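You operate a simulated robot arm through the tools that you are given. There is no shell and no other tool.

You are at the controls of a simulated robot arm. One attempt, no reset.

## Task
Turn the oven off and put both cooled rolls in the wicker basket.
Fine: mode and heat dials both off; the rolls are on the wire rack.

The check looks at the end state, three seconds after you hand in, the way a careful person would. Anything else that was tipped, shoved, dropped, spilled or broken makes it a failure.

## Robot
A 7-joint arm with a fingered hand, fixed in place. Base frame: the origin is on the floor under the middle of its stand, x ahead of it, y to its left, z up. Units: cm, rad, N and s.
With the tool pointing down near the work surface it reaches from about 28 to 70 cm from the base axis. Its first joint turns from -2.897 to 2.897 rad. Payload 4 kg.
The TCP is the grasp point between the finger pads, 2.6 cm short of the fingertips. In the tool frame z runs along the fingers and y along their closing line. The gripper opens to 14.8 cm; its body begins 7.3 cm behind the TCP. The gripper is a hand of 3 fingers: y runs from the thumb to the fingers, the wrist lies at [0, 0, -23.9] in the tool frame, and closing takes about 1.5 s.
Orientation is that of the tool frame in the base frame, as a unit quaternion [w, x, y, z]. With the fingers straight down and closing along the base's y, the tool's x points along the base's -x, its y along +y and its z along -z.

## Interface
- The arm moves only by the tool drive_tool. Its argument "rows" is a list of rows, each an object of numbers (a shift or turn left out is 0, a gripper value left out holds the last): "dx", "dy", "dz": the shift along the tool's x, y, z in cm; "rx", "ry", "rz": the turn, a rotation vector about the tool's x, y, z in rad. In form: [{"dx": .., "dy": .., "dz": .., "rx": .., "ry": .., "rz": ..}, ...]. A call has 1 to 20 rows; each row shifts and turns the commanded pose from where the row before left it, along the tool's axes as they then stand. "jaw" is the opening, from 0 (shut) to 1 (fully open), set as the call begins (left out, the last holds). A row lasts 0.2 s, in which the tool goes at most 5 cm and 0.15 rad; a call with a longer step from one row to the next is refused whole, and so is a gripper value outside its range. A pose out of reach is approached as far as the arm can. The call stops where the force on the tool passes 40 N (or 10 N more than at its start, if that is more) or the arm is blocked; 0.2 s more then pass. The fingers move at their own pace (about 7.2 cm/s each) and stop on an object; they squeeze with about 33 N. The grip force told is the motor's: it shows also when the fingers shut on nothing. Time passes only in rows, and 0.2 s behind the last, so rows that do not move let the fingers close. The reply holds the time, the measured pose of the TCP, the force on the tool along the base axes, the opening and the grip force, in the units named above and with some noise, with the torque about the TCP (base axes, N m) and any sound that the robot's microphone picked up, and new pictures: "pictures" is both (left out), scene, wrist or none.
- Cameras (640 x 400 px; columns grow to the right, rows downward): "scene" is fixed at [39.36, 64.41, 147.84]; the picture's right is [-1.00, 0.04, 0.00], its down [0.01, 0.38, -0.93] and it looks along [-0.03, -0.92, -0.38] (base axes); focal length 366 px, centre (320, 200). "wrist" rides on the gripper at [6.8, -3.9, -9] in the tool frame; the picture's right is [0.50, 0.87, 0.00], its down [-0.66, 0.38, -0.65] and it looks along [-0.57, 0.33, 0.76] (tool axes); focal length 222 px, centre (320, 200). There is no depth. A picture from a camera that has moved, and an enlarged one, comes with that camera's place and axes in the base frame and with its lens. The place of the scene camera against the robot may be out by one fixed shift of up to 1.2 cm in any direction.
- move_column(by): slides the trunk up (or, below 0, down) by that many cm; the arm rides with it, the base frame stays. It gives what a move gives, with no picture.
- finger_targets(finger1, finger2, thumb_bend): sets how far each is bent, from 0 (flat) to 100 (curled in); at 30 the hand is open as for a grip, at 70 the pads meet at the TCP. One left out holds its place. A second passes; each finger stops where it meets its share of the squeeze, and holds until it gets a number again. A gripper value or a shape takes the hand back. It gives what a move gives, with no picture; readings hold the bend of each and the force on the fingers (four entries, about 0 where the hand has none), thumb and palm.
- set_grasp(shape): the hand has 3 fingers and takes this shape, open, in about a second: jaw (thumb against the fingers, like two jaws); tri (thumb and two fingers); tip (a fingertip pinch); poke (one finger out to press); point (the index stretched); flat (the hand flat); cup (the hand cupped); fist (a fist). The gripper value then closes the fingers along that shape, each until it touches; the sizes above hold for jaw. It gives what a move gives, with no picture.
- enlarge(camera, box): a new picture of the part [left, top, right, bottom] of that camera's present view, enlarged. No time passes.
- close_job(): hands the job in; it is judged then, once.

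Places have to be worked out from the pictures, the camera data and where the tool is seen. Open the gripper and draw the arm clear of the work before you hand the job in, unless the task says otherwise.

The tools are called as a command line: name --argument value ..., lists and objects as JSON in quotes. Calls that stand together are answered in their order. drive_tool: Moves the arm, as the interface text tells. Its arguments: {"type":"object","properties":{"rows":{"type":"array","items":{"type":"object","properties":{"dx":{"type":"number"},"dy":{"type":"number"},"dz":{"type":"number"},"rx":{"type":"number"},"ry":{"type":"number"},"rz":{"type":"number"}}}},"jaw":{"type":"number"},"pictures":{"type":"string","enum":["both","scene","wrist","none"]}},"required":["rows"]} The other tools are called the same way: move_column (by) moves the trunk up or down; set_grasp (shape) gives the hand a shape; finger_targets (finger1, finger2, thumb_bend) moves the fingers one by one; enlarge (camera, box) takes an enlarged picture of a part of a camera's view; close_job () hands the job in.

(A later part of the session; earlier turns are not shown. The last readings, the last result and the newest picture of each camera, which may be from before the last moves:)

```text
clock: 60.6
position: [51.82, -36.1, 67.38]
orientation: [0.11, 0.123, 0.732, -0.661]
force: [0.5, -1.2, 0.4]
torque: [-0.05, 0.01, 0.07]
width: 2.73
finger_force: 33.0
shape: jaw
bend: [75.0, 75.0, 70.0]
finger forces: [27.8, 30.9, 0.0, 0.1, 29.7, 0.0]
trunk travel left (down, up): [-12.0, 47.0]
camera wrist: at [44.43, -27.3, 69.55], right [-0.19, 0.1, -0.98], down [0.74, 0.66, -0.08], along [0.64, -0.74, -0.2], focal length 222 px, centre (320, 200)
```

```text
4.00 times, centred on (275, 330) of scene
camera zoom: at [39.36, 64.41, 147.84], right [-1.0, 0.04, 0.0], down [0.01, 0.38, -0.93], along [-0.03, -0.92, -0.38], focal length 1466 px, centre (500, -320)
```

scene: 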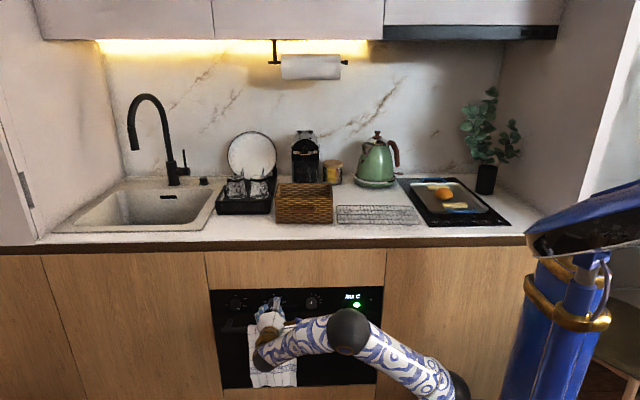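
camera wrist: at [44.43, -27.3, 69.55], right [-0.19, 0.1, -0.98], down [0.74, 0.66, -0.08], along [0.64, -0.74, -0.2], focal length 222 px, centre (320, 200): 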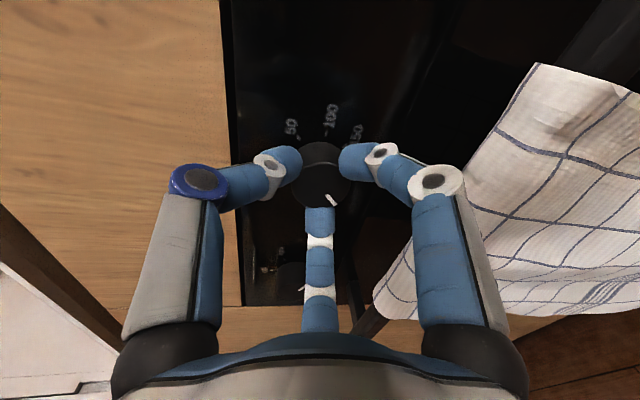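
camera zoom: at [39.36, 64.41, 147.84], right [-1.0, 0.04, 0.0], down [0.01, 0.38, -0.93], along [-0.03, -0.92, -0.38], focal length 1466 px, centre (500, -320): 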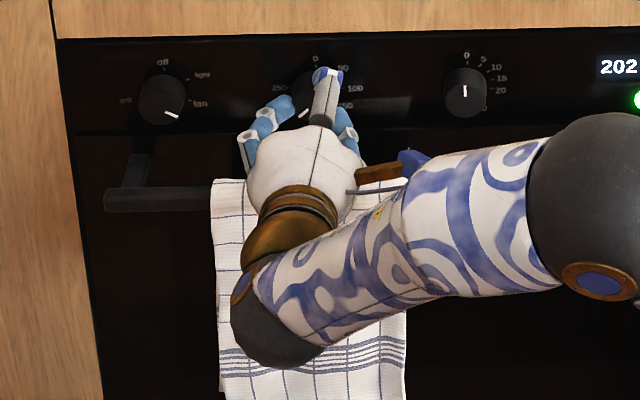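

All three fingers hold the knob, and the display ticked to 202, so it follows the dial. I'll now turn counter-clockwise by 0.66 rad.

drive_tool --rows '[{"rz": -0.11}, {"rz": -0.11}, {"rz": -0.11}, {"rz": -0.11}, {"rz": -0.11}, {"rz": -0.11}, {}]' --pictures "both"

enlarge --camera "wrist" --box '[220, 80, 420, 240]'

enlarge --camera "scene" --box '[210, 280, 370, 380]'

```text
clock: 62.2
position: [51.95, -36.21, 67.59]
orientation: [-0.111, -0.121, 0.732, -0.661]
force: [6.1, -0.8, 4.2]
torque: [-0.25, -0.05, 0.03]
width: 2.72
finger_force: 33.1
shape: jaw
bend: [75.0, 74.0, 70.0]
finger forces: [27.5, 34.3, 0.0, 0.0, 36.5, 0.0]
trunk travel left (down, up): [-12.0, 47.0]
camera wrist: at [46.89, -27.76, 74.04], right [-0.75, 0.07, -0.65], down [0.5, 0.71, -0.5], along [0.43, -0.7, -0.57], focal length 222 px, centre (320, 200)
```

scene: 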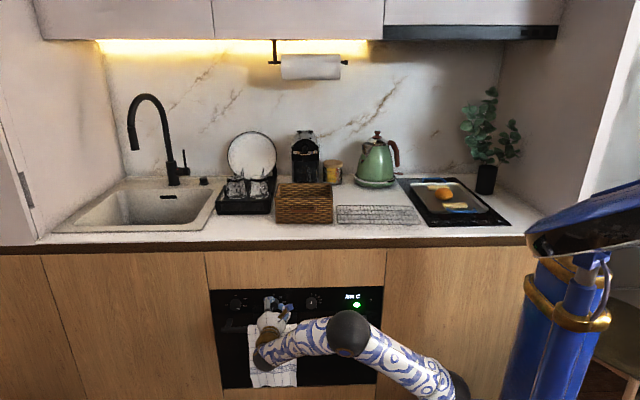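
wrist: 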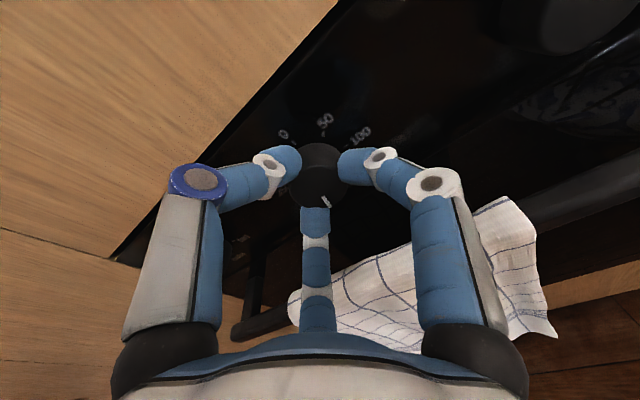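

```text
2.50 times, centred on (320, 160) of wrist
camera zoom: at [46.89, -27.76, 74.04], right [-0.75, 0.07, -0.65], down [0.5, 0.71, -0.5], along [0.43, -0.7, -0.57], focal length 555 px, centre (320, 300)
```

zoom: 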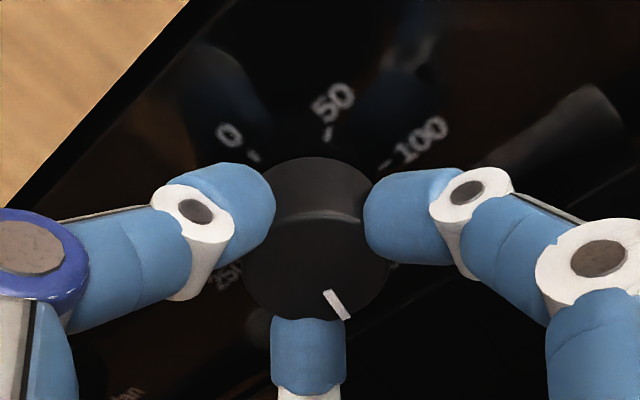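

```text
4.00 times, centred on (290, 330) of scene
camera zoom: at [39.36, 64.41, 147.84], right [-1.0, 0.04, 0.0], down [0.01, 0.38, -0.93], along [-0.03, -0.92, -0.38], focal length 1466 px, centre (440, -320)
```

zoom: 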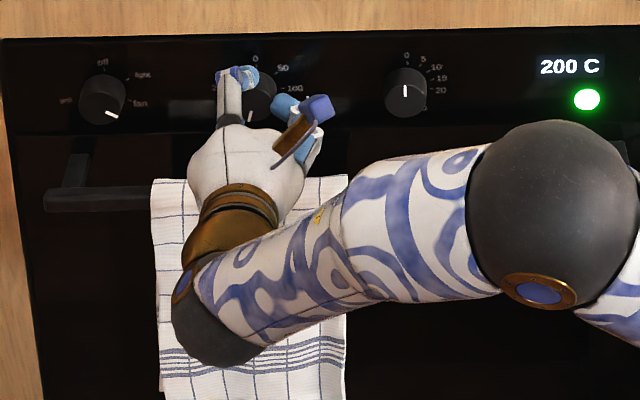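

The knob turned with the hand: the pointer is now at about 190° instead of 225°. I'll open, back off 3.5 cm, turn the hand back, and come in again for the next stroke.

drive_tool --rows '[{}, {}, {"dz": -1.75}, {"dz": -1.75}, {"rz": 0.11}, {"rz": 0.11}, {"rz": 0.11}, {"rz": 0.11}, {"rz": 0.11}, {"rz": 0.11}, {"dz": 1.75}, {"dz": 1.75}, {}]' --jaw 0.36 --pictures "wrist"

enlarge --camera "wrist" --box '[220, 80, 420, 240]'

enlarge --camera "scene" --box '[210, 280, 370, 380]'

```text
clock: 65.0
position: [51.83, -36.12, 67.29]
orientation: [0.11, 0.123, 0.731, -0.662]
force: [1.1, -0.5, 0.1]
torque: [0.02, -0.02, -0.01]
width: 5.29
finger_force: 0.1
shape: jaw
bend: [77.0, 77.0, 70.0]
finger forces: [0.0, 0.0, 0.0, 0.1, 0.0, 0.0]
trunk travel left (down, up): [-12.0, 47.0]
camera wrist: at [44.43, -27.24, 69.63], right [-0.19, 0.1, -0.98], down [0.74, 0.66, -0.08], along [0.64, -0.74, -0.2], focal length 222 px, centre (320, 200)
```

wrist: 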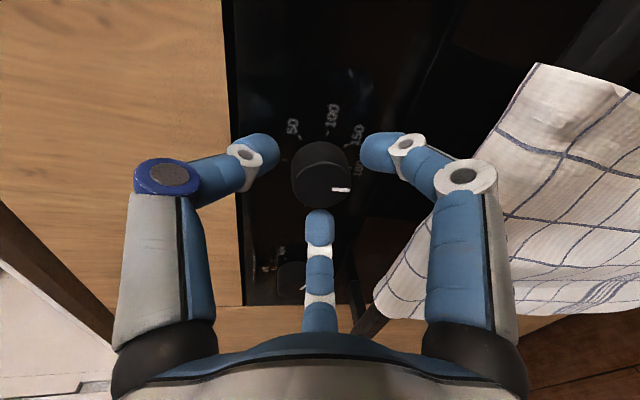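

```text
2.50 times, centred on (320, 160) of wrist
camera zoom: at [44.43, -27.24, 69.63], right [-0.19, 0.1, -0.98], down [0.74, 0.66, -0.08], along [0.64, -0.74, -0.2], focal length 555 px, centre (320, 300)
```

zoom: 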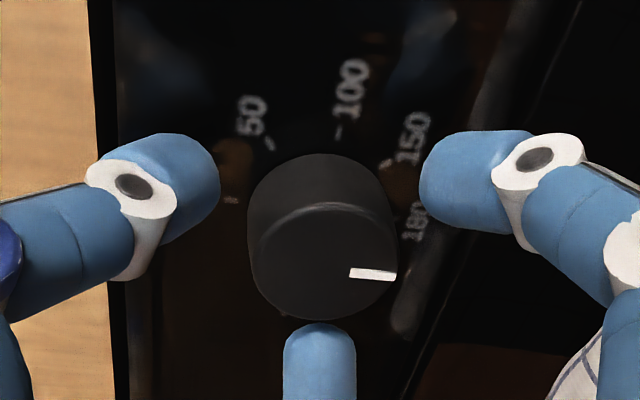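

```text
4.00 times, centred on (290, 330) of scene
camera zoom: at [39.36, 64.41, 147.84], right [-1.0, 0.04, 0.0], down [0.01, 0.38, -0.93], along [-0.03, -0.92, -0.38], focal length 1466 px, centre (440, -320)
```

zoom: 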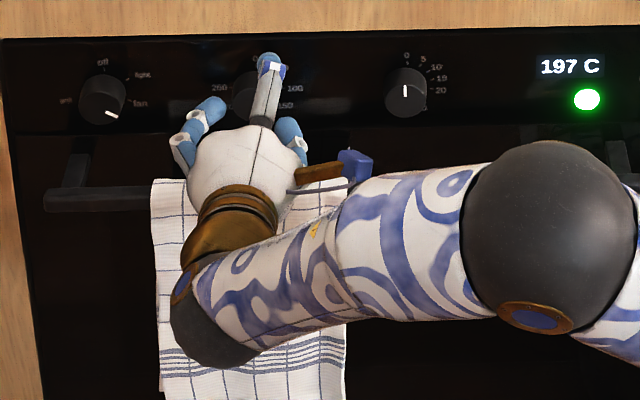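

The pointer is now at 180° (the 180 mark), and the display, which seems to be cavity temperature, has dropped to 197. The grip is well centred, so I'll close and make the next stroke.

drive_tool --rows '[{}, {}, {}, {}, {}, {"rz": -0.11}, {"rz": -0.11}, {"rz": -0.11}, {"rz": -0.11}, {"rz": -0.11}, {"rz": -0.11}, {"rz": -0.06}, {}]' --jaw 0.1 --pictures "wrist"

drive_tool --rows '[{}, {}, {"dz": -1.75}, {"dz": -1.75}, {"rz": 0.11}, {"rz": 0.11}, {"rz": 0.11}, {"rz": 0.11}, {"rz": 0.11}, {"rz": 0.11}, {"rz": 0.06}, {"dz": 1.75}, {"dz": 1.75}, {}]' --jaw 0.36 --pictures "wrist"

enlarge --camera "wrist" --box '[220, 80, 420, 240]'

enlarge --camera "scene" --box '[210, 280, 370, 380]'

```text
clock: 67.8
position: [51.91, -36.07, 67.54]
orientation: [-0.129, -0.143, 0.728, -0.658]
force: [5.8, 3.5, 9.1]
torque: [-0.4, -0.02, 0.02]
width: 2.74
finger_force: 33.2
shape: jaw
bend: [76.0, 75.0, 70.0]
finger forces: [28.9, 31.4, 0.0, 0.0, 39.1, 0.0]
trunk travel left (down, up): [-12.0, 47.0]
camera wrist: at [47.32, -27.75, 74.31], right [-0.79, 0.06, -0.61], down [0.46, 0.71, -0.53], along [0.4, -0.7, -0.59], focal length 222 px, centre (320, 200)
```

wrist: 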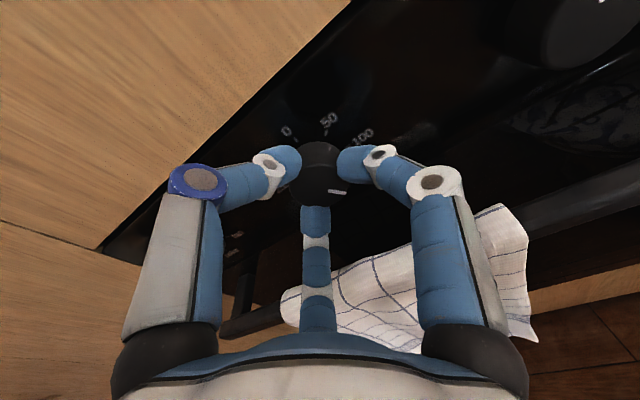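

```text
clock: 70.8
position: [51.93, -36.03, 67.37]
orientation: [0.11, 0.123, 0.732, -0.661]
force: [0.1, 0.8, -0.1]
torque: [-0.03, 0.0, 0.0]
width: 5.33
finger_force: 0.1
shape: jaw
bend: [77.0, 77.0, 70.0]
finger forces: [0.1, 0.0, 0.1, 0.1, 0.0, 0.0]
trunk travel left (down, up): [-12.0, 47.0]
camera wrist: at [44.39, -27.29, 69.56], right [-0.19, 0.1, -0.98], down [0.74, 0.66, -0.08], along [0.64, -0.74, -0.2], focal length 222 px, centre (320, 200)
```

wrist: 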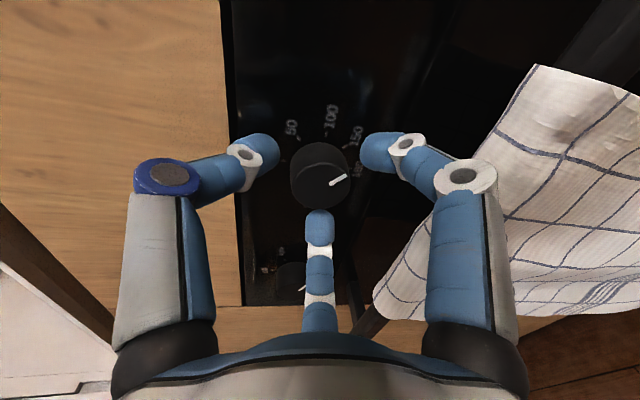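

```text
2.50 times, centred on (320, 160) of wrist
camera zoom: at [44.39, -27.29, 69.56], right [-0.19, 0.1, -0.98], down [0.74, 0.66, -0.08], along [0.64, -0.74, -0.2], focal length 555 px, centre (320, 300)
```

zoom: 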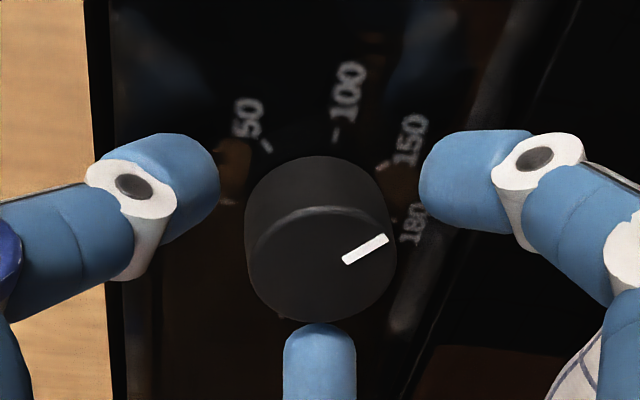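

```text
4.00 times, centred on (290, 330) of scene
camera zoom: at [39.36, 64.41, 147.84], right [-1.0, 0.04, 0.0], down [0.01, 0.38, -0.93], along [-0.03, -0.92, -0.38], focal length 1466 px, centre (440, -320)
```

zoom: 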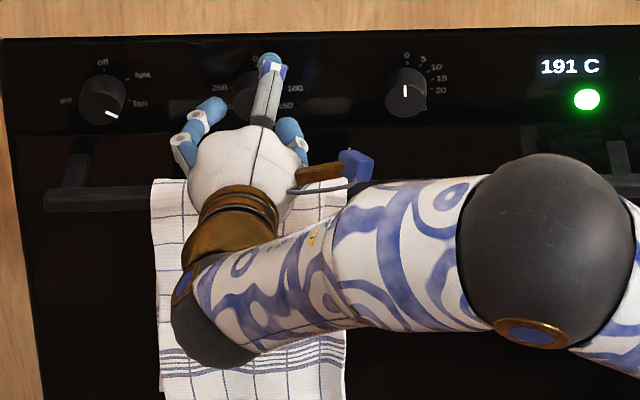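

Pointer is now at 135° (the 150 mark), so each stroke advances one 45° detent. I'll repeat the stroke and regrip.

drive_tool --rows '[{}, {}, {}, {}, {}, {"rz": -0.11}, {"rz": -0.11}, {"rz": -0.11}, {"rz": -0.11}, {"rz": -0.11}, {"rz": -0.11}, {"rz": -0.07}, {}]' --jaw 0.1 --pictures "none"

drive_tool --rows '[{}, {}, {"dz": -1.75}, {"dz": -1.75}, {"rz": 0.11}, {"rz": 0.11}, {"rz": 0.11}, {"rz": 0.11}, {"rz": 0.11}, {"rz": 0.11}, {"rz": 0.07}, {"dz": 1.75}, {"dz": 1.75}, {}]' --jaw 0.36 --pictures "wrist"

enlarge --camera "wrist" --box '[220, 80, 420, 240]'

```text
clock: 73.6
position: [51.97, -36.11, 67.51]
orientation: [-0.134, -0.146, 0.727, -0.657]
force: [7.6, 2.1, 8.0]
torque: [-0.43, -0.07, 0.03]
width: 2.73
finger_force: 33.2
shape: jaw
bend: [76.0, 75.0, 70.0]
finger forces: [29.1, 31.8, 0.1, 0.0, 37.5, 0.1]
trunk travel left (down, up): [-12.0, 47.0]
```

```text
clock: 76.6
position: [51.87, -36.02, 67.29]
orientation: [0.109, 0.123, 0.731, -0.662]
force: [-0.3, -0.6, 0.4]
torque: [-0.01, 0.02, -0.02]
width: 5.28
finger_force: 0.1
shape: jaw
bend: [77.0, 77.0, 70.0]
finger forces: [0.0, 0.0, 0.1, 0.0, 0.1, 0.0]
trunk travel left (down, up): [-12.0, 47.0]
camera wrist: at [44.37, -27.27, 69.53], right [-0.19, 0.1, -0.98], down [0.74, 0.66, -0.08], along [0.64, -0.74, -0.2], focal length 222 px, centre (320, 200)
```

wrist: 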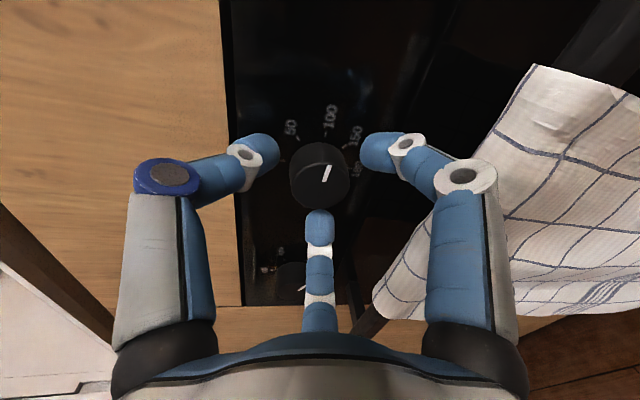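

```text
2.50 times, centred on (320, 160) of wrist
camera zoom: at [44.37, -27.27, 69.53], right [-0.19, 0.1, -0.98], down [0.74, 0.66, -0.08], along [0.64, -0.74, -0.2], focal length 555 px, centre (320, 300)
```

zoom: 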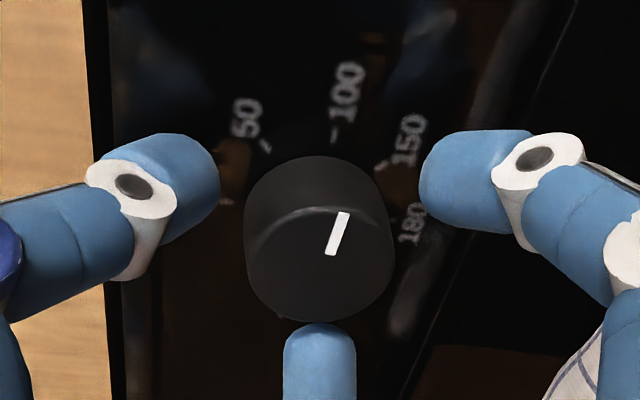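

Pointer is at about 90° (100 mark). Two more strokes should bring it to 0.

drive_tool --rows '[{}, {}, {}, {}, {}, {"rz": -0.11}, {"rz": -0.11}, {"rz": -0.11}, {"rz": -0.11}, {"rz": -0.11}, {"rz": -0.11}, {"rz": -0.08}, {}]' --jaw 0.1 --pictures "none"

drive_tool --rows '[{}, {}, {"dz": -1.75}, {"dz": -1.75}, {"rz": 0.11}, {"rz": 0.11}, {"rz": 0.11}, {"rz": 0.11}, {"rz": 0.11}, {"rz": 0.11}, {"rz": 0.08}, {"dz": 1.75}, {"dz": 1.75}, {}]' --jaw 0.36 --pictures "wrist"

enlarge --camera "wrist" --box '[220, 80, 420, 240]'

```text
clock: 79.4
position: [51.76, -36.1, 67.3]
orientation: [-0.137, -0.151, 0.726, -0.656]
force: [4.5, 0.4, 10.5]
torque: [-0.46, -0.07, -0.02]
width: 2.77
finger_force: 32.9
shape: jaw
bend: [76.0, 75.0, 70.0]
finger forces: [27.8, 31.2, 0.0, 0.0, 39.8, 0.0]
trunk travel left (down, up): [-12.0, 47.0]
```

```text
clock: 82.4
position: [52.08, -36.18, 67.18]
orientation: [0.11, 0.122, 0.732, -0.662]
force: [0.7, 0.3, -0.6]
torque: [-0.04, -0.03, -0.01]
width: 5.32
finger_force: 0.1
shape: jaw
bend: [77.0, 77.0, 70.0]
finger forces: [0.0, 0.0, 0.0, 0.0, 0.1, 0.0]
trunk travel left (down, up): [-12.0, 47.0]
camera wrist: at [44.49, -27.36, 69.49], right [-0.19, 0.1, -0.98], down [0.74, 0.66, -0.08], along [0.64, -0.74, -0.2], focal length 222 px, centre (320, 200)
```

wrist: 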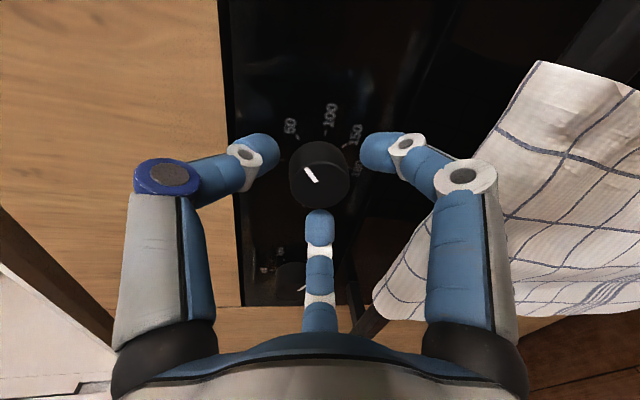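

```text
2.50 times, centred on (320, 160) of wrist
camera zoom: at [44.49, -27.36, 69.49], right [-0.19, 0.1, -0.98], down [0.74, 0.66, -0.08], along [0.64, -0.74, -0.2], focal length 555 px, centre (320, 300)
```

zoom: 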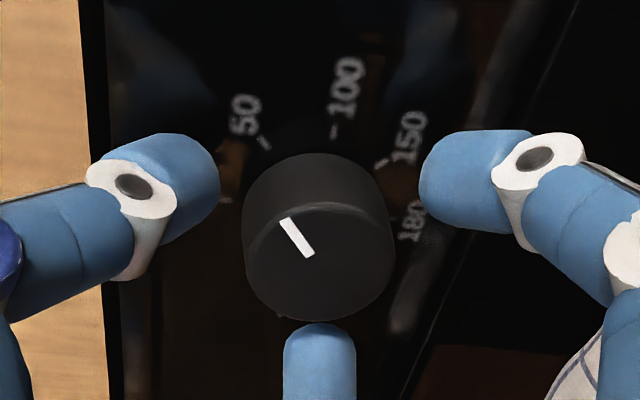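

Pointer is at about 50°. I'll make another 0.74 rad stroke and then measure what remains.

drive_tool --rows '[{}, {}, {}, {}, {}, {"rz": -0.11}, {"rz": -0.11}, {"rz": -0.11}, {"rz": -0.11}, {"rz": -0.11}, {"rz": -0.11}, {"rz": -0.08}, {}]' --jaw 0.1 --pictures "none"

drive_tool --rows '[{}, {}, {"dz": -2}, {"dz": -2}, {"dz": -2}, {"rz": 0.11}, {"rz": 0.11}, {"rz": 0.11}, {"rz": 0.11}, {"rz": 0.11}, {"rz": 0.11}, {"rz": 0.08}, {}]' --jaw 0.36 --pictures "both"

enlarge --camera "wrist" --box '[260, 80, 380, 180]'

enlarge --camera "scene" --box '[210, 280, 370, 380]'

```text
clock: 85.2
position: [51.94, -36.17, 67.33]
orientation: [-0.137, -0.151, 0.726, -0.657]
force: [6.8, -4.2, 5.6]
torque: [-0.28, -0.04, 0.02]
width: 2.83
finger_force: 32.7
shape: jaw
bend: [76.0, 75.0, 70.0]
finger forces: [27.9, 31.8, 0.0, 0.0, 35.9, 0.0]
trunk travel left (down, up): [-12.0, 47.0]
```

```text
clock: 88.0
position: [51.77, -30.09, 67.95]
orientation: [0.109, 0.123, 0.731, -0.662]
force: [0.3, 1.0, -0.7]
torque: [0.0, 0.03, 0.02]
width: 5.29
finger_force: 0.1
shape: jaw
bend: [77.0, 77.0, 70.0]
finger forces: [0.0, 0.0, 0.0, 0.0, 0.0, 0.0]
trunk travel left (down, up): [-12.0, 47.0]
camera wrist: at [44.36, -21.37, 70.24], right [-0.19, 0.1, -0.98], down [0.74, 0.66, -0.08], along [0.64, -0.74, -0.2], focal length 222 px, centre (320, 200)
```

scene: 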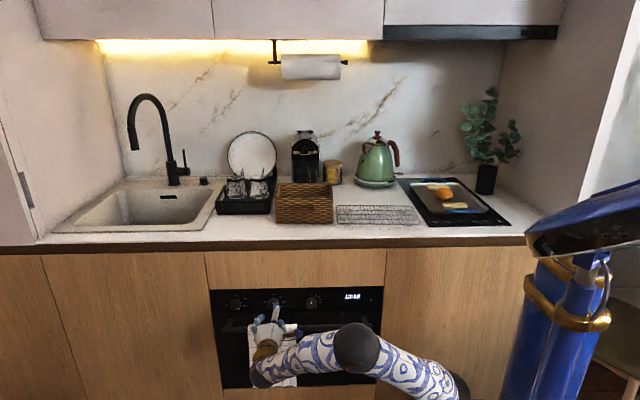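
wrist: 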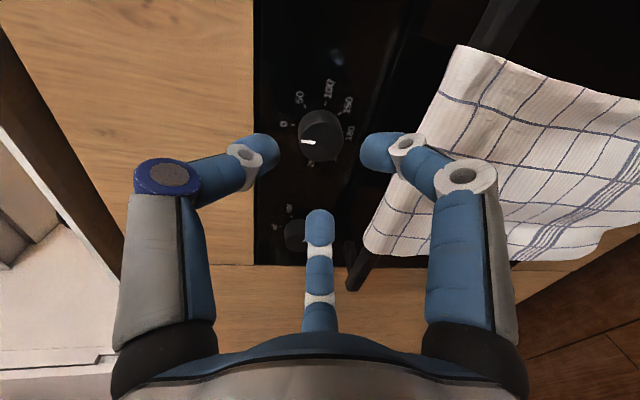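

```text
4.00 times, centred on (320, 130) of wrist
camera zoom: at [44.36, -21.37, 70.24], right [-0.19, 0.1, -0.98], down [0.74, 0.66, -0.08], along [0.64, -0.74, -0.2], focal length 888 px, centre (320, 480)
```

zoom: 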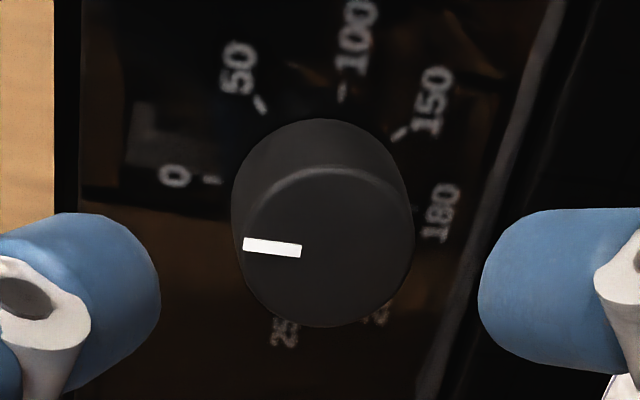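

```text
4.00 times, centred on (290, 330) of scene
camera zoom: at [39.36, 64.41, 147.84], right [-1.0, 0.04, 0.0], down [0.01, 0.38, -0.93], along [-0.03, -0.92, -0.38], focal length 1466 px, centre (440, -320)
```

zoom: 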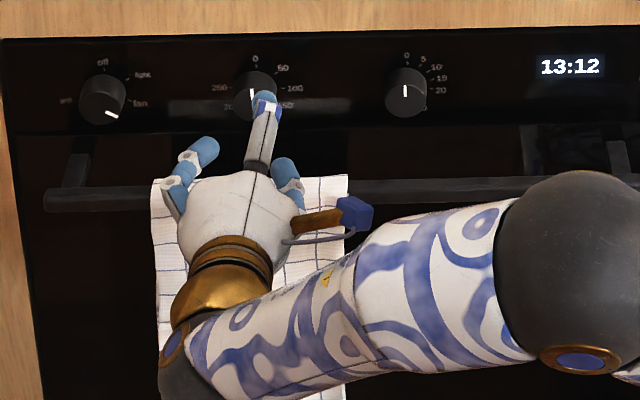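

The pointer is at 0. The green lamp went out and the display switched to the clock (13:12), so heat is off. I'll now shift sideways, still backed off, to the mode dial at x≈64.9.

drive_tool --rows '[{"dx": -2.43, "dy": 0.84}, {"dx": -2.43, "dy": 0.84}, {"dx": -2.43, "dy": 0.84}, {"dx": -2.43, "dy": 0.84}, {"dx": -2.43, "dy": 0.84}, {}]' --pictures "both"

enlarge --camera "wrist" --box '[260, 80, 380, 180]'

enlarge --camera "scene" --box '[210, 280, 340, 380]'

```text
clock: 89.4
position: [64.82, -30.17, 67.97]
orientation: [0.109, 0.122, 0.732, -0.661]
force: [-0.5, 0.0, 0.3]
torque: [0.0, 0.0, 0.01]
width: 5.3
finger_force: 0.2
shape: jaw
bend: [77.0, 77.0, 70.0]
finger forces: [0.1, 0.0, 0.0, 0.0, 0.0, 0.0]
trunk travel left (down, up): [-12.0, 47.0]
camera wrist: at [57.26, -21.36, 70.09], right [-0.19, 0.1, -0.98], down [0.74, 0.66, -0.08], along [0.64, -0.74, -0.2], focal length 222 px, centre (320, 200)
```

scene: 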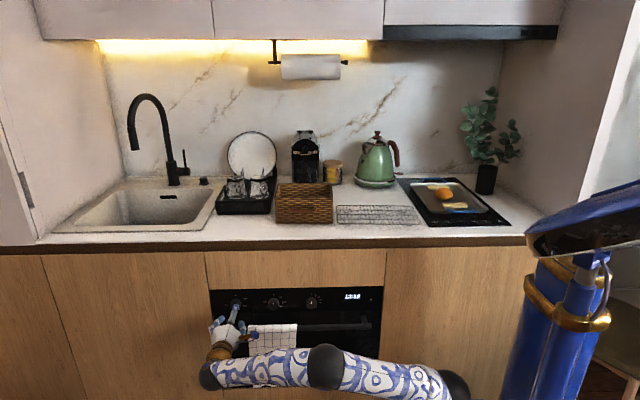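
wrist: 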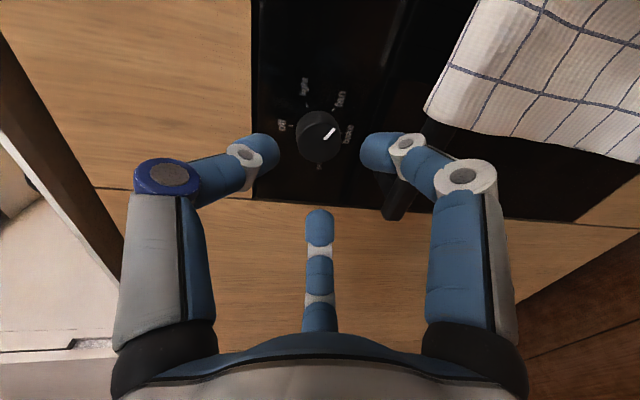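

```text
4.00 times, centred on (320, 130) of wrist
camera zoom: at [57.26, -21.36, 70.09], right [-0.19, 0.1, -0.98], down [0.74, 0.66, -0.08], along [0.64, -0.74, -0.2], focal length 888 px, centre (320, 480)
```

zoom: 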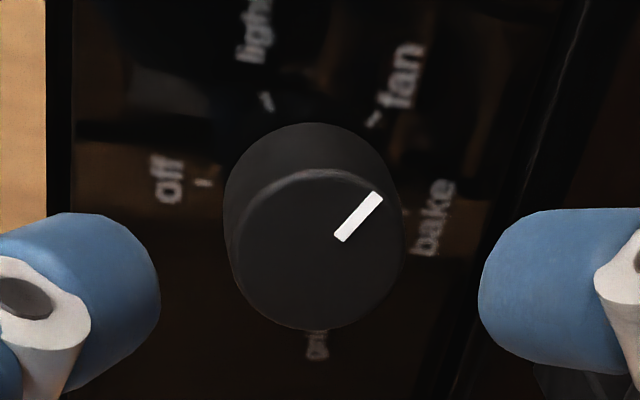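

```text
4.00 times, centred on (275, 330) of scene
camera zoom: at [39.36, 64.41, 147.84], right [-1.0, 0.04, 0.0], down [0.01, 0.38, -0.93], along [-0.03, -0.92, -0.38], focal length 1466 px, centre (500, -320)
```

zoom: 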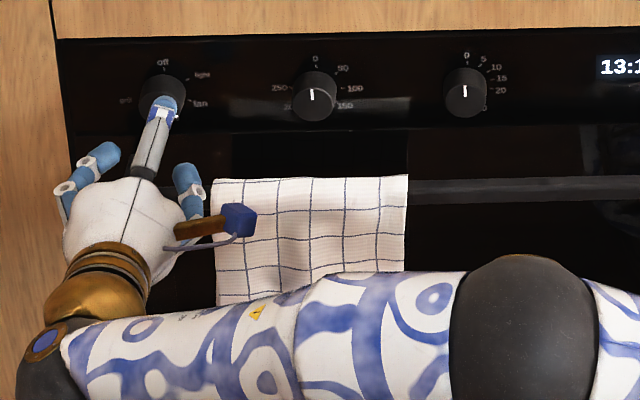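

The mode pointer reads 119° (fan), and the knob face centre is at (65.1, z 66.9). I'll advance 6 cm around it with a slight x correction.

drive_tool --rows '[{"dx": -0.07, "dy": 0.02, "dz": 1.5}, {"dx": -0.07, "dy": 0.02, "dz": 1.5}, {"dz": 1.5}, {"dz": 1.5}, {}]' --pictures "wrist"

enlarge --camera "wrist" --box '[220, 80, 420, 240]'

enlarge --camera "scene" --box '[210, 280, 340, 380]'

```text
clock: 90.6
position: [64.84, -36.15, 67.43]
orientation: [0.109, 0.122, 0.732, -0.662]
force: [0.1, -0.4, -0.3]
torque: [-0.01, -0.04, -0.03]
width: 5.28
finger_force: 0.1
shape: jaw
bend: [77.0, 77.0, 70.0]
finger forces: [0.1, 0.0, 0.0, 0.1, 0.0, 0.0]
trunk travel left (down, up): [-12.0, 47.0]
camera wrist: at [57.35, -27.37, 69.57], right [-0.19, 0.1, -0.98], down [0.74, 0.66, -0.08], along [0.64, -0.74, -0.2], focal length 222 px, centre (320, 200)
```

wrist: 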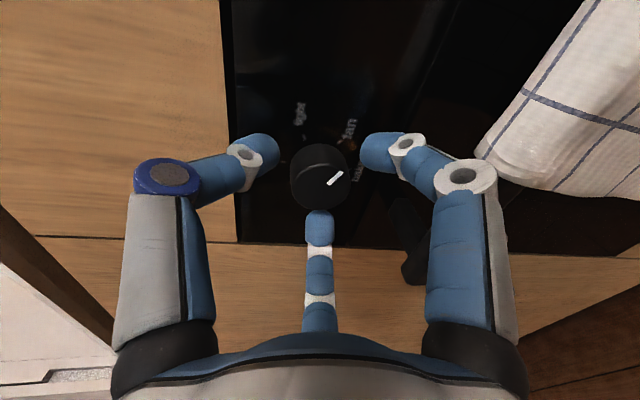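

```text
2.50 times, centred on (320, 160) of wrist
camera zoom: at [57.35, -27.37, 69.57], right [-0.19, 0.1, -0.98], down [0.74, 0.66, -0.08], along [0.64, -0.74, -0.2], focal length 555 px, centre (320, 300)
```

zoom: 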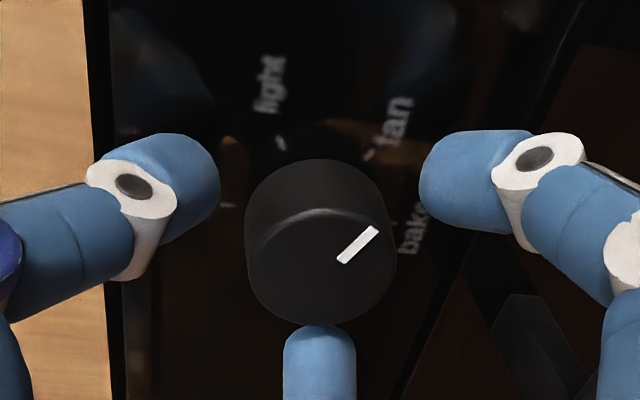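

```text
4.00 times, centred on (275, 330) of scene
camera zoom: at [39.36, 64.41, 147.84], right [-1.0, 0.04, 0.0], down [0.01, 0.38, -0.93], along [-0.03, -0.92, -0.38], focal length 1466 px, centre (500, -320)
```

zoom: 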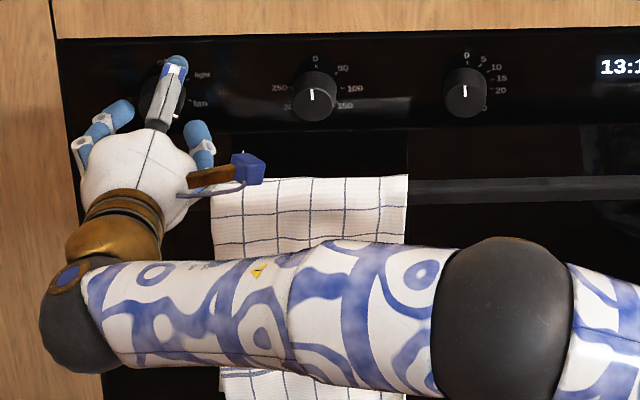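

Well centred around the mode knob, as before. I'll close and turn counter-clockwise 0.74 rad.

drive_tool --rows '[{}, {}, {}, {}, {}, {"rz": -0.11}, {"rz": -0.11}, {"rz": -0.11}, {"rz": -0.11}, {"rz": -0.11}, {"rz": -0.11}, {"rz": -0.08}, {}]' --jaw 0.1 --pictures "wrist"

drive_tool --rows '[{}, {}, {"dz": -1.75}, {"dz": -1.75}, {"rz": 0.11}, {"rz": 0.11}, {"rz": 0.11}, {"rz": 0.11}, {"rz": 0.11}, {"rz": 0.11}, {"rz": 0.08}, {"dz": 1.75}, {"dz": 1.75}, {}]' --jaw 0.36 --pictures "wrist"

enlarge --camera "wrist" --box '[220, 80, 420, 240]'

enlarge --camera "scene" --box '[210, 280, 340, 380]'

```text
clock: 93.4
position: [64.86, -36.06, 67.37]
orientation: [-0.137, -0.15, 0.726, -0.657]
force: [4.2, -2.8, 10.9]
torque: [-0.51, -0.07, -0.03]
width: 2.75
finger_force: 32.8
shape: jaw
bend: [75.0, 75.0, 70.0]
finger forces: [27.5, 30.1, 0.0, 0.1, 39.3, 0.1]
trunk travel left (down, up): [-12.0, 47.0]
camera wrist: at [60.35, -27.84, 74.39], right [-0.8, 0.06, -0.59], down [0.45, 0.71, -0.54], along [0.39, -0.7, -0.6], focal length 222 px, centre (320, 200)
```

wrist: 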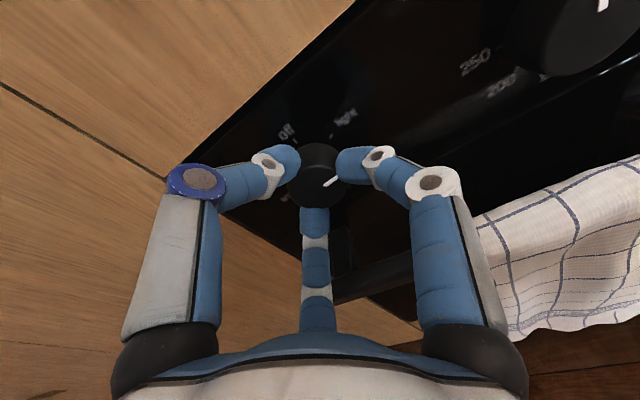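

```text
clock: 96.4
position: [64.81, -36.27, 67.38]
orientation: [0.109, 0.123, 0.732, -0.661]
force: [0.2, 1.0, -0.4]
torque: [0.02, 0.01, 0.01]
width: 5.29
finger_force: 0.1
shape: jaw
bend: [77.0, 77.0, 70.0]
finger forces: [0.1, 0.0, 0.0, 0.0, 0.1, 0.0]
trunk travel left (down, up): [-12.0, 47.0]
camera wrist: at [57.3, -27.36, 69.61], right [-0.19, 0.1, -0.98], down [0.74, 0.66, -0.08], along [0.64, -0.74, -0.2], focal length 222 px, centre (320, 200)
```

wrist: 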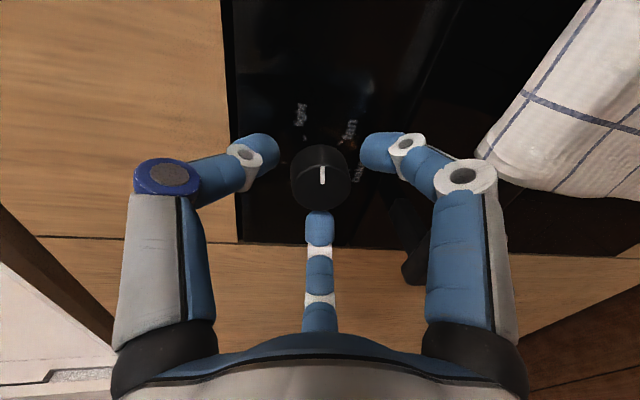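

```text
2.50 times, centred on (320, 160) of wrist
camera zoom: at [57.3, -27.36, 69.61], right [-0.19, 0.1, -0.98], down [0.74, 0.66, -0.08], along [0.64, -0.74, -0.2], focal length 555 px, centre (320, 300)
```

zoom: 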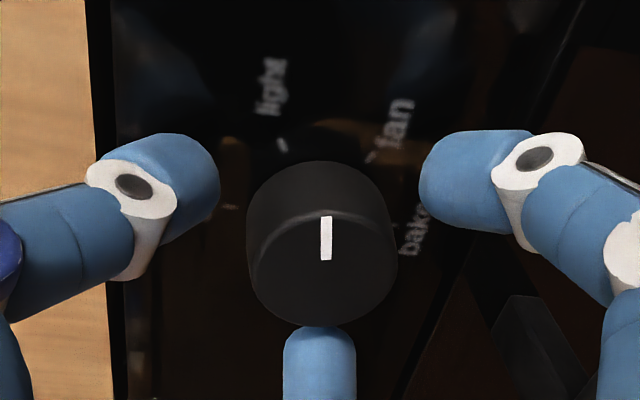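

```text
4.00 times, centred on (275, 330) of scene
camera zoom: at [39.36, 64.41, 147.84], right [-1.0, 0.04, 0.0], down [0.01, 0.38, -0.93], along [-0.03, -0.92, -0.38], focal length 1466 px, centre (500, -320)
```

zoom: 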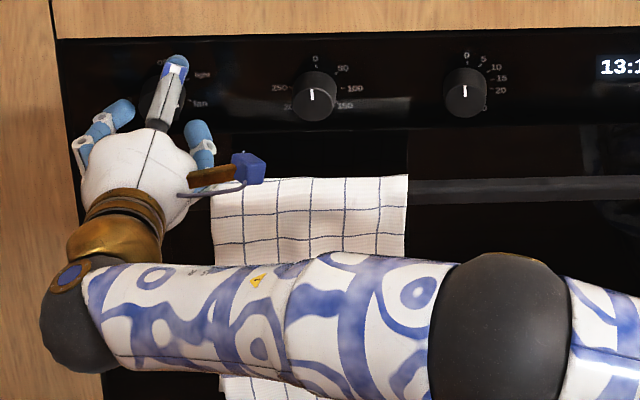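

The mode pointer is now at about 79°, with no snap here. I'll do another 0.74 rad stroke and re-measure.

drive_tool --rows '[{}, {}, {}, {}, {}, {"rz": -0.11}, {"rz": -0.11}, {"rz": -0.11}, {"rz": -0.11}, {"rz": -0.11}, {"rz": -0.11}, {"rz": -0.08}, {}]' --jaw 0.1 --pictures "none"

drive_tool --rows '[{}, {}, {"dz": -2}, {"dz": -2}, {"dz": -2}, {"rz": 0.11}, {"rz": 0.11}, {"rz": 0.11}, {"rz": 0.11}, {"rz": 0.11}, {"rz": 0.11}, {"rz": 0.08}, {}]' --jaw 0.36 --pictures "wrist"

enlarge --camera "wrist" --box '[260, 80, 380, 180]'

enlarge --camera "scene" --box '[210, 280, 340, 380]'

```text
clock: 99.2
position: [64.86, -36.18, 67.43]
orientation: [-0.137, -0.15, 0.726, -0.657]
force: [6.0, -2.8, 11.6]
torque: [-0.49, -0.04, 0.01]
width: 2.72
finger_force: 32.9
shape: jaw
bend: [75.0, 75.0, 70.0]
finger forces: [28.4, 30.2, 0.0, 0.0, 39.8, 0.0]
trunk travel left (down, up): [-12.0, 47.0]
```

```text
clock: 102.0
position: [64.82, -30.28, 67.96]
orientation: [0.11, 0.123, 0.731, -0.662]
force: [-0.1, 1.4, 0.1]
torque: [0.02, 0.05, 0.0]
width: 5.27
finger_force: 0.0
shape: jaw
bend: [77.0, 77.0, 70.0]
finger forces: [0.0, 0.0, 0.0, 0.1, 0.0, 0.0]
trunk travel left (down, up): [-12.0, 47.0]
camera wrist: at [57.39, -21.44, 70.23], right [-0.19, 0.1, -0.98], down [0.74, 0.66, -0.08], along [0.64, -0.74, -0.2], focal length 222 px, centre (320, 200)
```

wrist: 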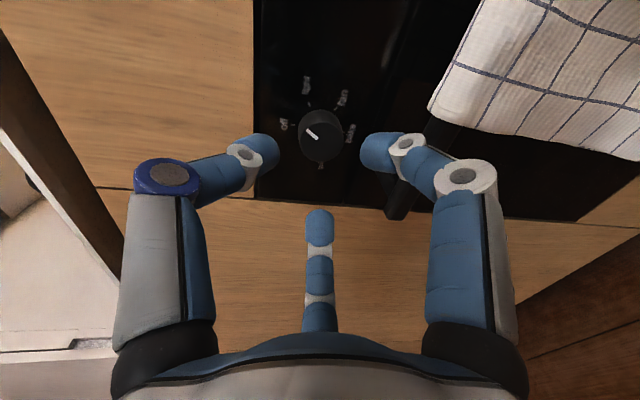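

```text
4.00 times, centred on (320, 130) of wrist
camera zoom: at [57.39, -21.44, 70.23], right [-0.19, 0.1, -0.98], down [0.74, 0.66, -0.08], along [0.64, -0.74, -0.2], focal length 888 px, centre (320, 480)
```

zoom: 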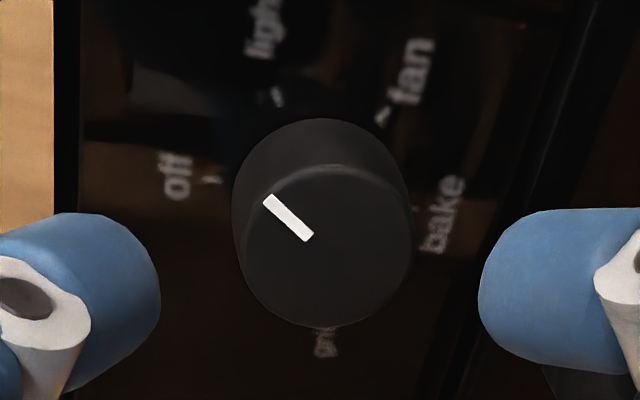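

```text
4.00 times, centred on (275, 330) of scene
camera zoom: at [39.36, 64.41, 147.84], right [-1.0, 0.04, 0.0], down [0.01, 0.38, -0.93], along [-0.03, -0.92, -0.38], focal length 1466 px, centre (500, -320)
```

zoom: 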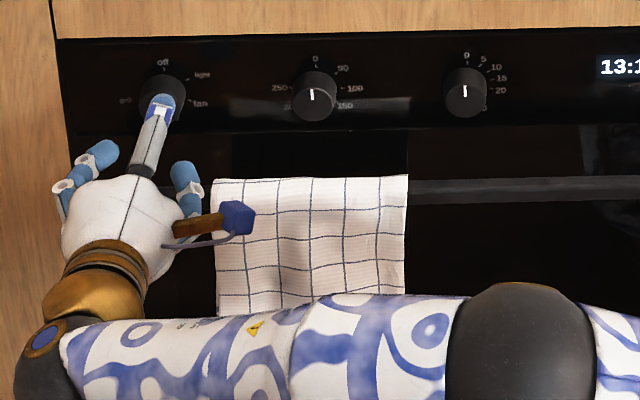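

The mode pointer is at about 37°. From the heat dial it looks like it snaps when close to a mark. I'll go back in, grip, and turn the remaining 0.65 rad.

drive_tool --rows '[{"dz": 1.5}, {"dz": 1.5}, {"dz": 1.5}, {"dz": 1.5}, {}]' --pictures "none"

drive_tool --rows '[{}, {}, {}, {}, {}, {"rz": -0.11}, {"rz": -0.11}, {"rz": -0.11}, {"rz": -0.11}, {"rz": -0.11}, {"rz": -0.1}, {}]' --jaw 0.1 --pictures "none"

drive_tool --rows '[{}, {}, {"dz": -2}, {"dz": -2}, {"dz": -2}, {"dz": -2}, {"rz": 0.11}, {"rz": 0.11}, {"rz": 0.11}, {"rz": 0.11}, {"rz": 0.11}, {"rz": 0.1}, {}]' --jaw 0.36 --pictures "both"

enlarge --camera "wrist" --box '[260, 80, 380, 180]'

enlarge --camera "scene" --box '[210, 280, 340, 380]'

```text
clock: 103.2
position: [64.91, -36.06, 67.31]
orientation: [0.109, 0.122, 0.731, -0.662]
force: [0.0, 0.7, 0.7]
torque: [-0.01, -0.01, -0.01]
width: 5.28
finger_force: 0.1
shape: jaw
bend: [77.0, 77.0, 70.0]
finger forces: [0.0, 0.0, 0.0, 0.0, 0.0, 0.0]
trunk travel left (down, up): [-12.0, 47.0]
```

```text
clock: 105.8
position: [64.89, -36.14, 67.43]
orientation: [-0.107, -0.118, 0.732, -0.663]
force: [2.9, 1.4, 9.4]
torque: [-0.42, -0.16, 0.01]
width: 2.74
finger_force: 32.9
shape: jaw
bend: [75.0, 75.0, 70.0]
finger forces: [28.5, 32.9, 0.0, 0.0, 38.6, 0.0]
trunk travel left (down, up): [-12.0, 47.0]
```

```text
clock: 108.6
position: [64.94, -28.23, 68.06]
orientation: [0.109, 0.123, 0.731, -0.662]
force: [-0.1, 0.6, 0.0]
torque: [0.0, 0.01, 0.03]
width: 5.3
finger_force: 0.2
shape: jaw
bend: [77.0, 77.0, 70.0]
finger forces: [0.1, 0.0, 0.0, 0.1, 0.1, 0.0]
trunk travel left (down, up): [-12.0, 47.0]
camera wrist: at [57.4, -19.44, 70.39], right [-0.19, 0.1, -0.98], down [0.74, 0.66, -0.08], along [0.64, -0.74, -0.2], focal length 222 px, centre (320, 200)
```

scene: 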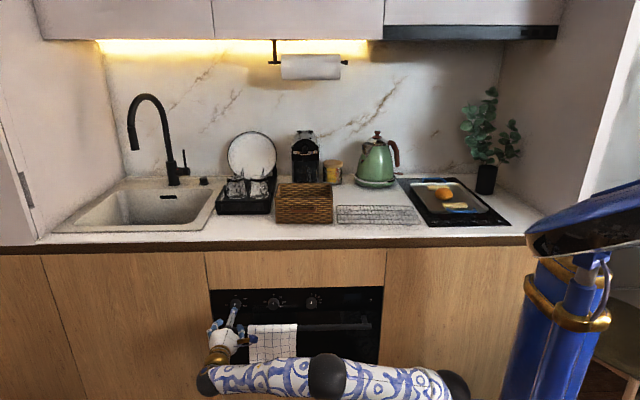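
wrist: 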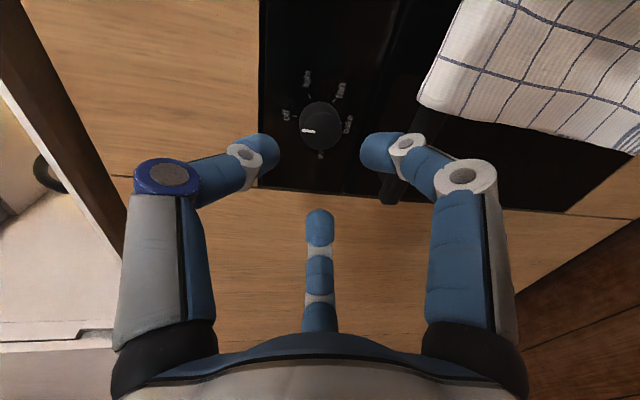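

```text
4.00 times, centred on (320, 130) of wrist
camera zoom: at [57.4, -19.44, 70.39], right [-0.19, 0.1, -0.98], down [0.74, 0.66, -0.08], along [0.64, -0.74, -0.2], focal length 888 px, centre (320, 480)
```

zoom: 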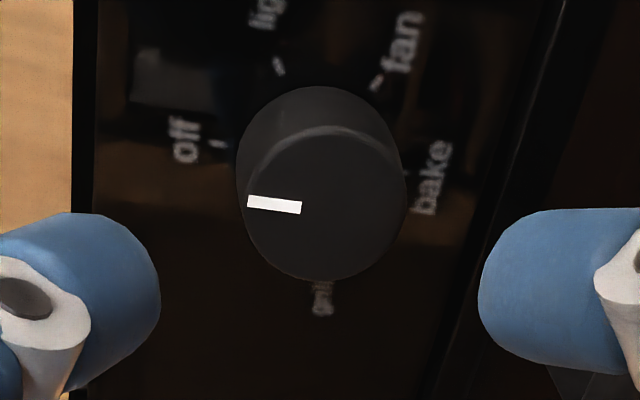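

```text
4.00 times, centred on (275, 330) of scene
camera zoom: at [39.36, 64.41, 147.84], right [-1.0, 0.04, 0.0], down [0.01, 0.38, -0.93], along [-0.03, -0.92, -0.38], focal length 1466 px, centre (500, -320)
```

zoom: 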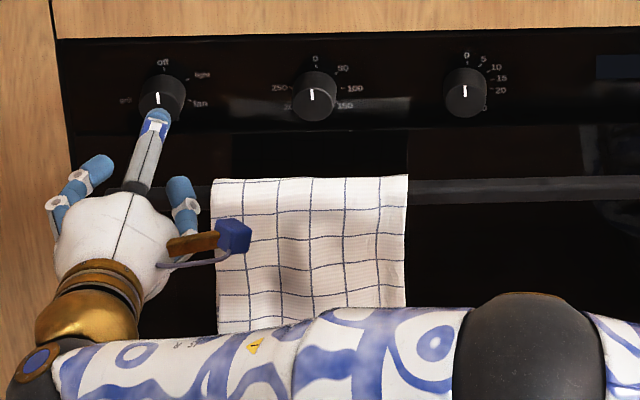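

Both pointers are at off/0 (mode measures 0.3°), the display is blank and the lamp is out. I'll back away from the oven now and then rise for a final check.

drive_tool --rows '[{"dz": -2}, {"dz": -2}, {"dx": 2.2, "dy": -0.76, "dz": -0.9}, {"dx": 2.2, "dy": -0.76, "dz": -0.9}, {"dx": 2.2, "dy": -0.76, "dz": -0.9}, {"dx": 2.2, "dy": -0.76, "dz": -0.9}, {"dx": 2.2, "dy": -0.76, "dz": -0.9}, {"dx": 2.2, "dy": -0.76, "dz": -0.9}, {}]' --jaw 0.8 --pictures "both"

enlarge --camera "scene" --box '[205, 280, 390, 396]'

enlarge --camera "scene" --box '[205, 150, 405, 250]'

```text
clock: 110.6
position: [50.94, -18.81, 69.14]
orientation: [0.11, 0.122, 0.732, -0.661]
force: [-0.7, -0.7, -0.3]
torque: [-0.02, -0.01, 0.01]
width: 11.82
finger_force: 0.1
shape: jaw
bend: [25.0, 25.0, 48.0]
finger forces: [0.1, 0.1, 0.1, 0.0, 0.0, 0.0]
trunk travel left (down, up): [-12.0, 47.0]
camera wrist: at [43.42, -10.04, 71.42], right [-0.19, 0.1, -0.98], down [0.74, 0.66, -0.08], along [0.64, -0.74, -0.2], focal length 222 px, centre (320, 200)
```

scene: 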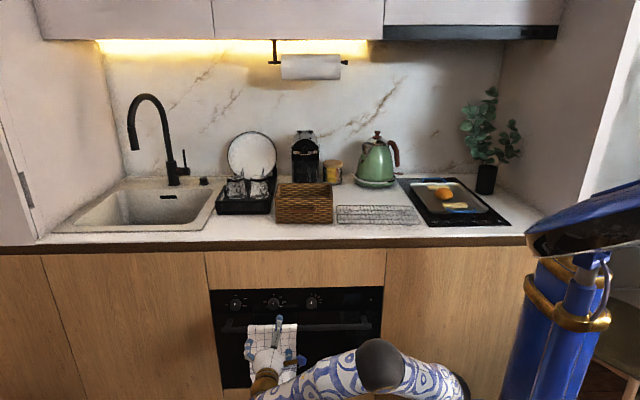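
wrist: 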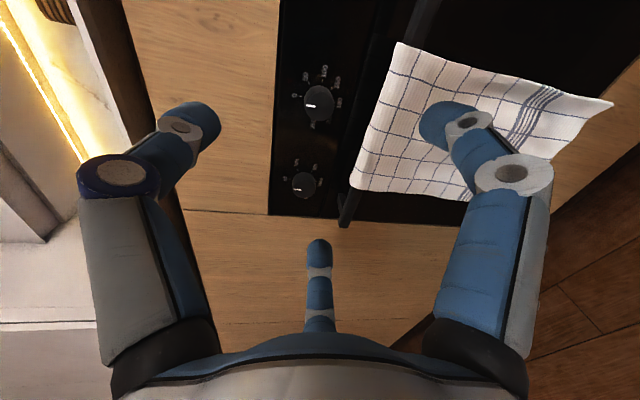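

```text
3.45 times, centred on (298, 338) of scene
camera zoom: at [39.36, 64.41, 147.84], right [-1.0, 0.04, 0.0], down [0.01, 0.38, -0.93], along [-0.03, -0.92, -0.38], focal length 1264 px, centre (398, -276)
```

zoom: 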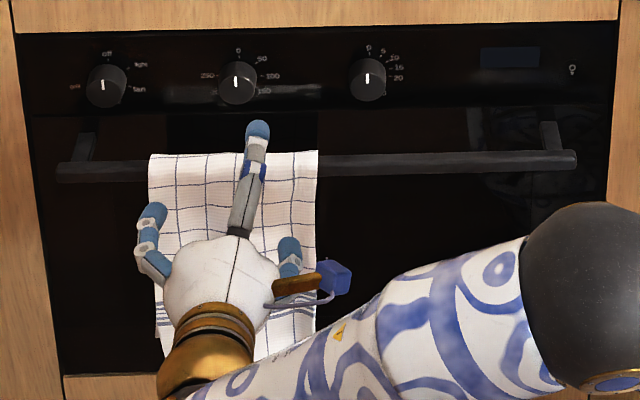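

```text
3.20 times, centred on (305, 200) of scene
camera zoom: at [39.36, 64.41, 147.84], right [-1.0, 0.04, 0.0], down [0.01, 0.38, -0.93], along [-0.03, -0.92, -0.38], focal length 1173 px, centre (368, 200)
```

zoom: 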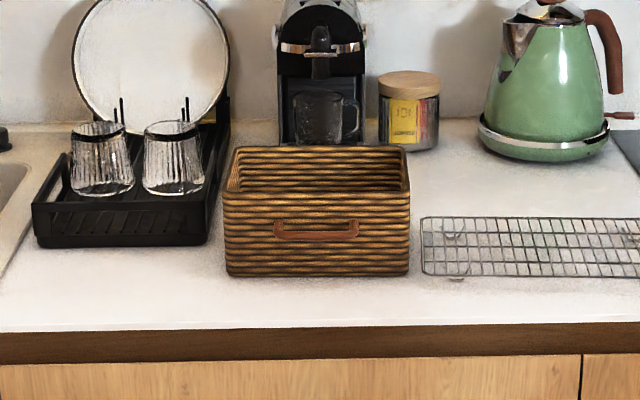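

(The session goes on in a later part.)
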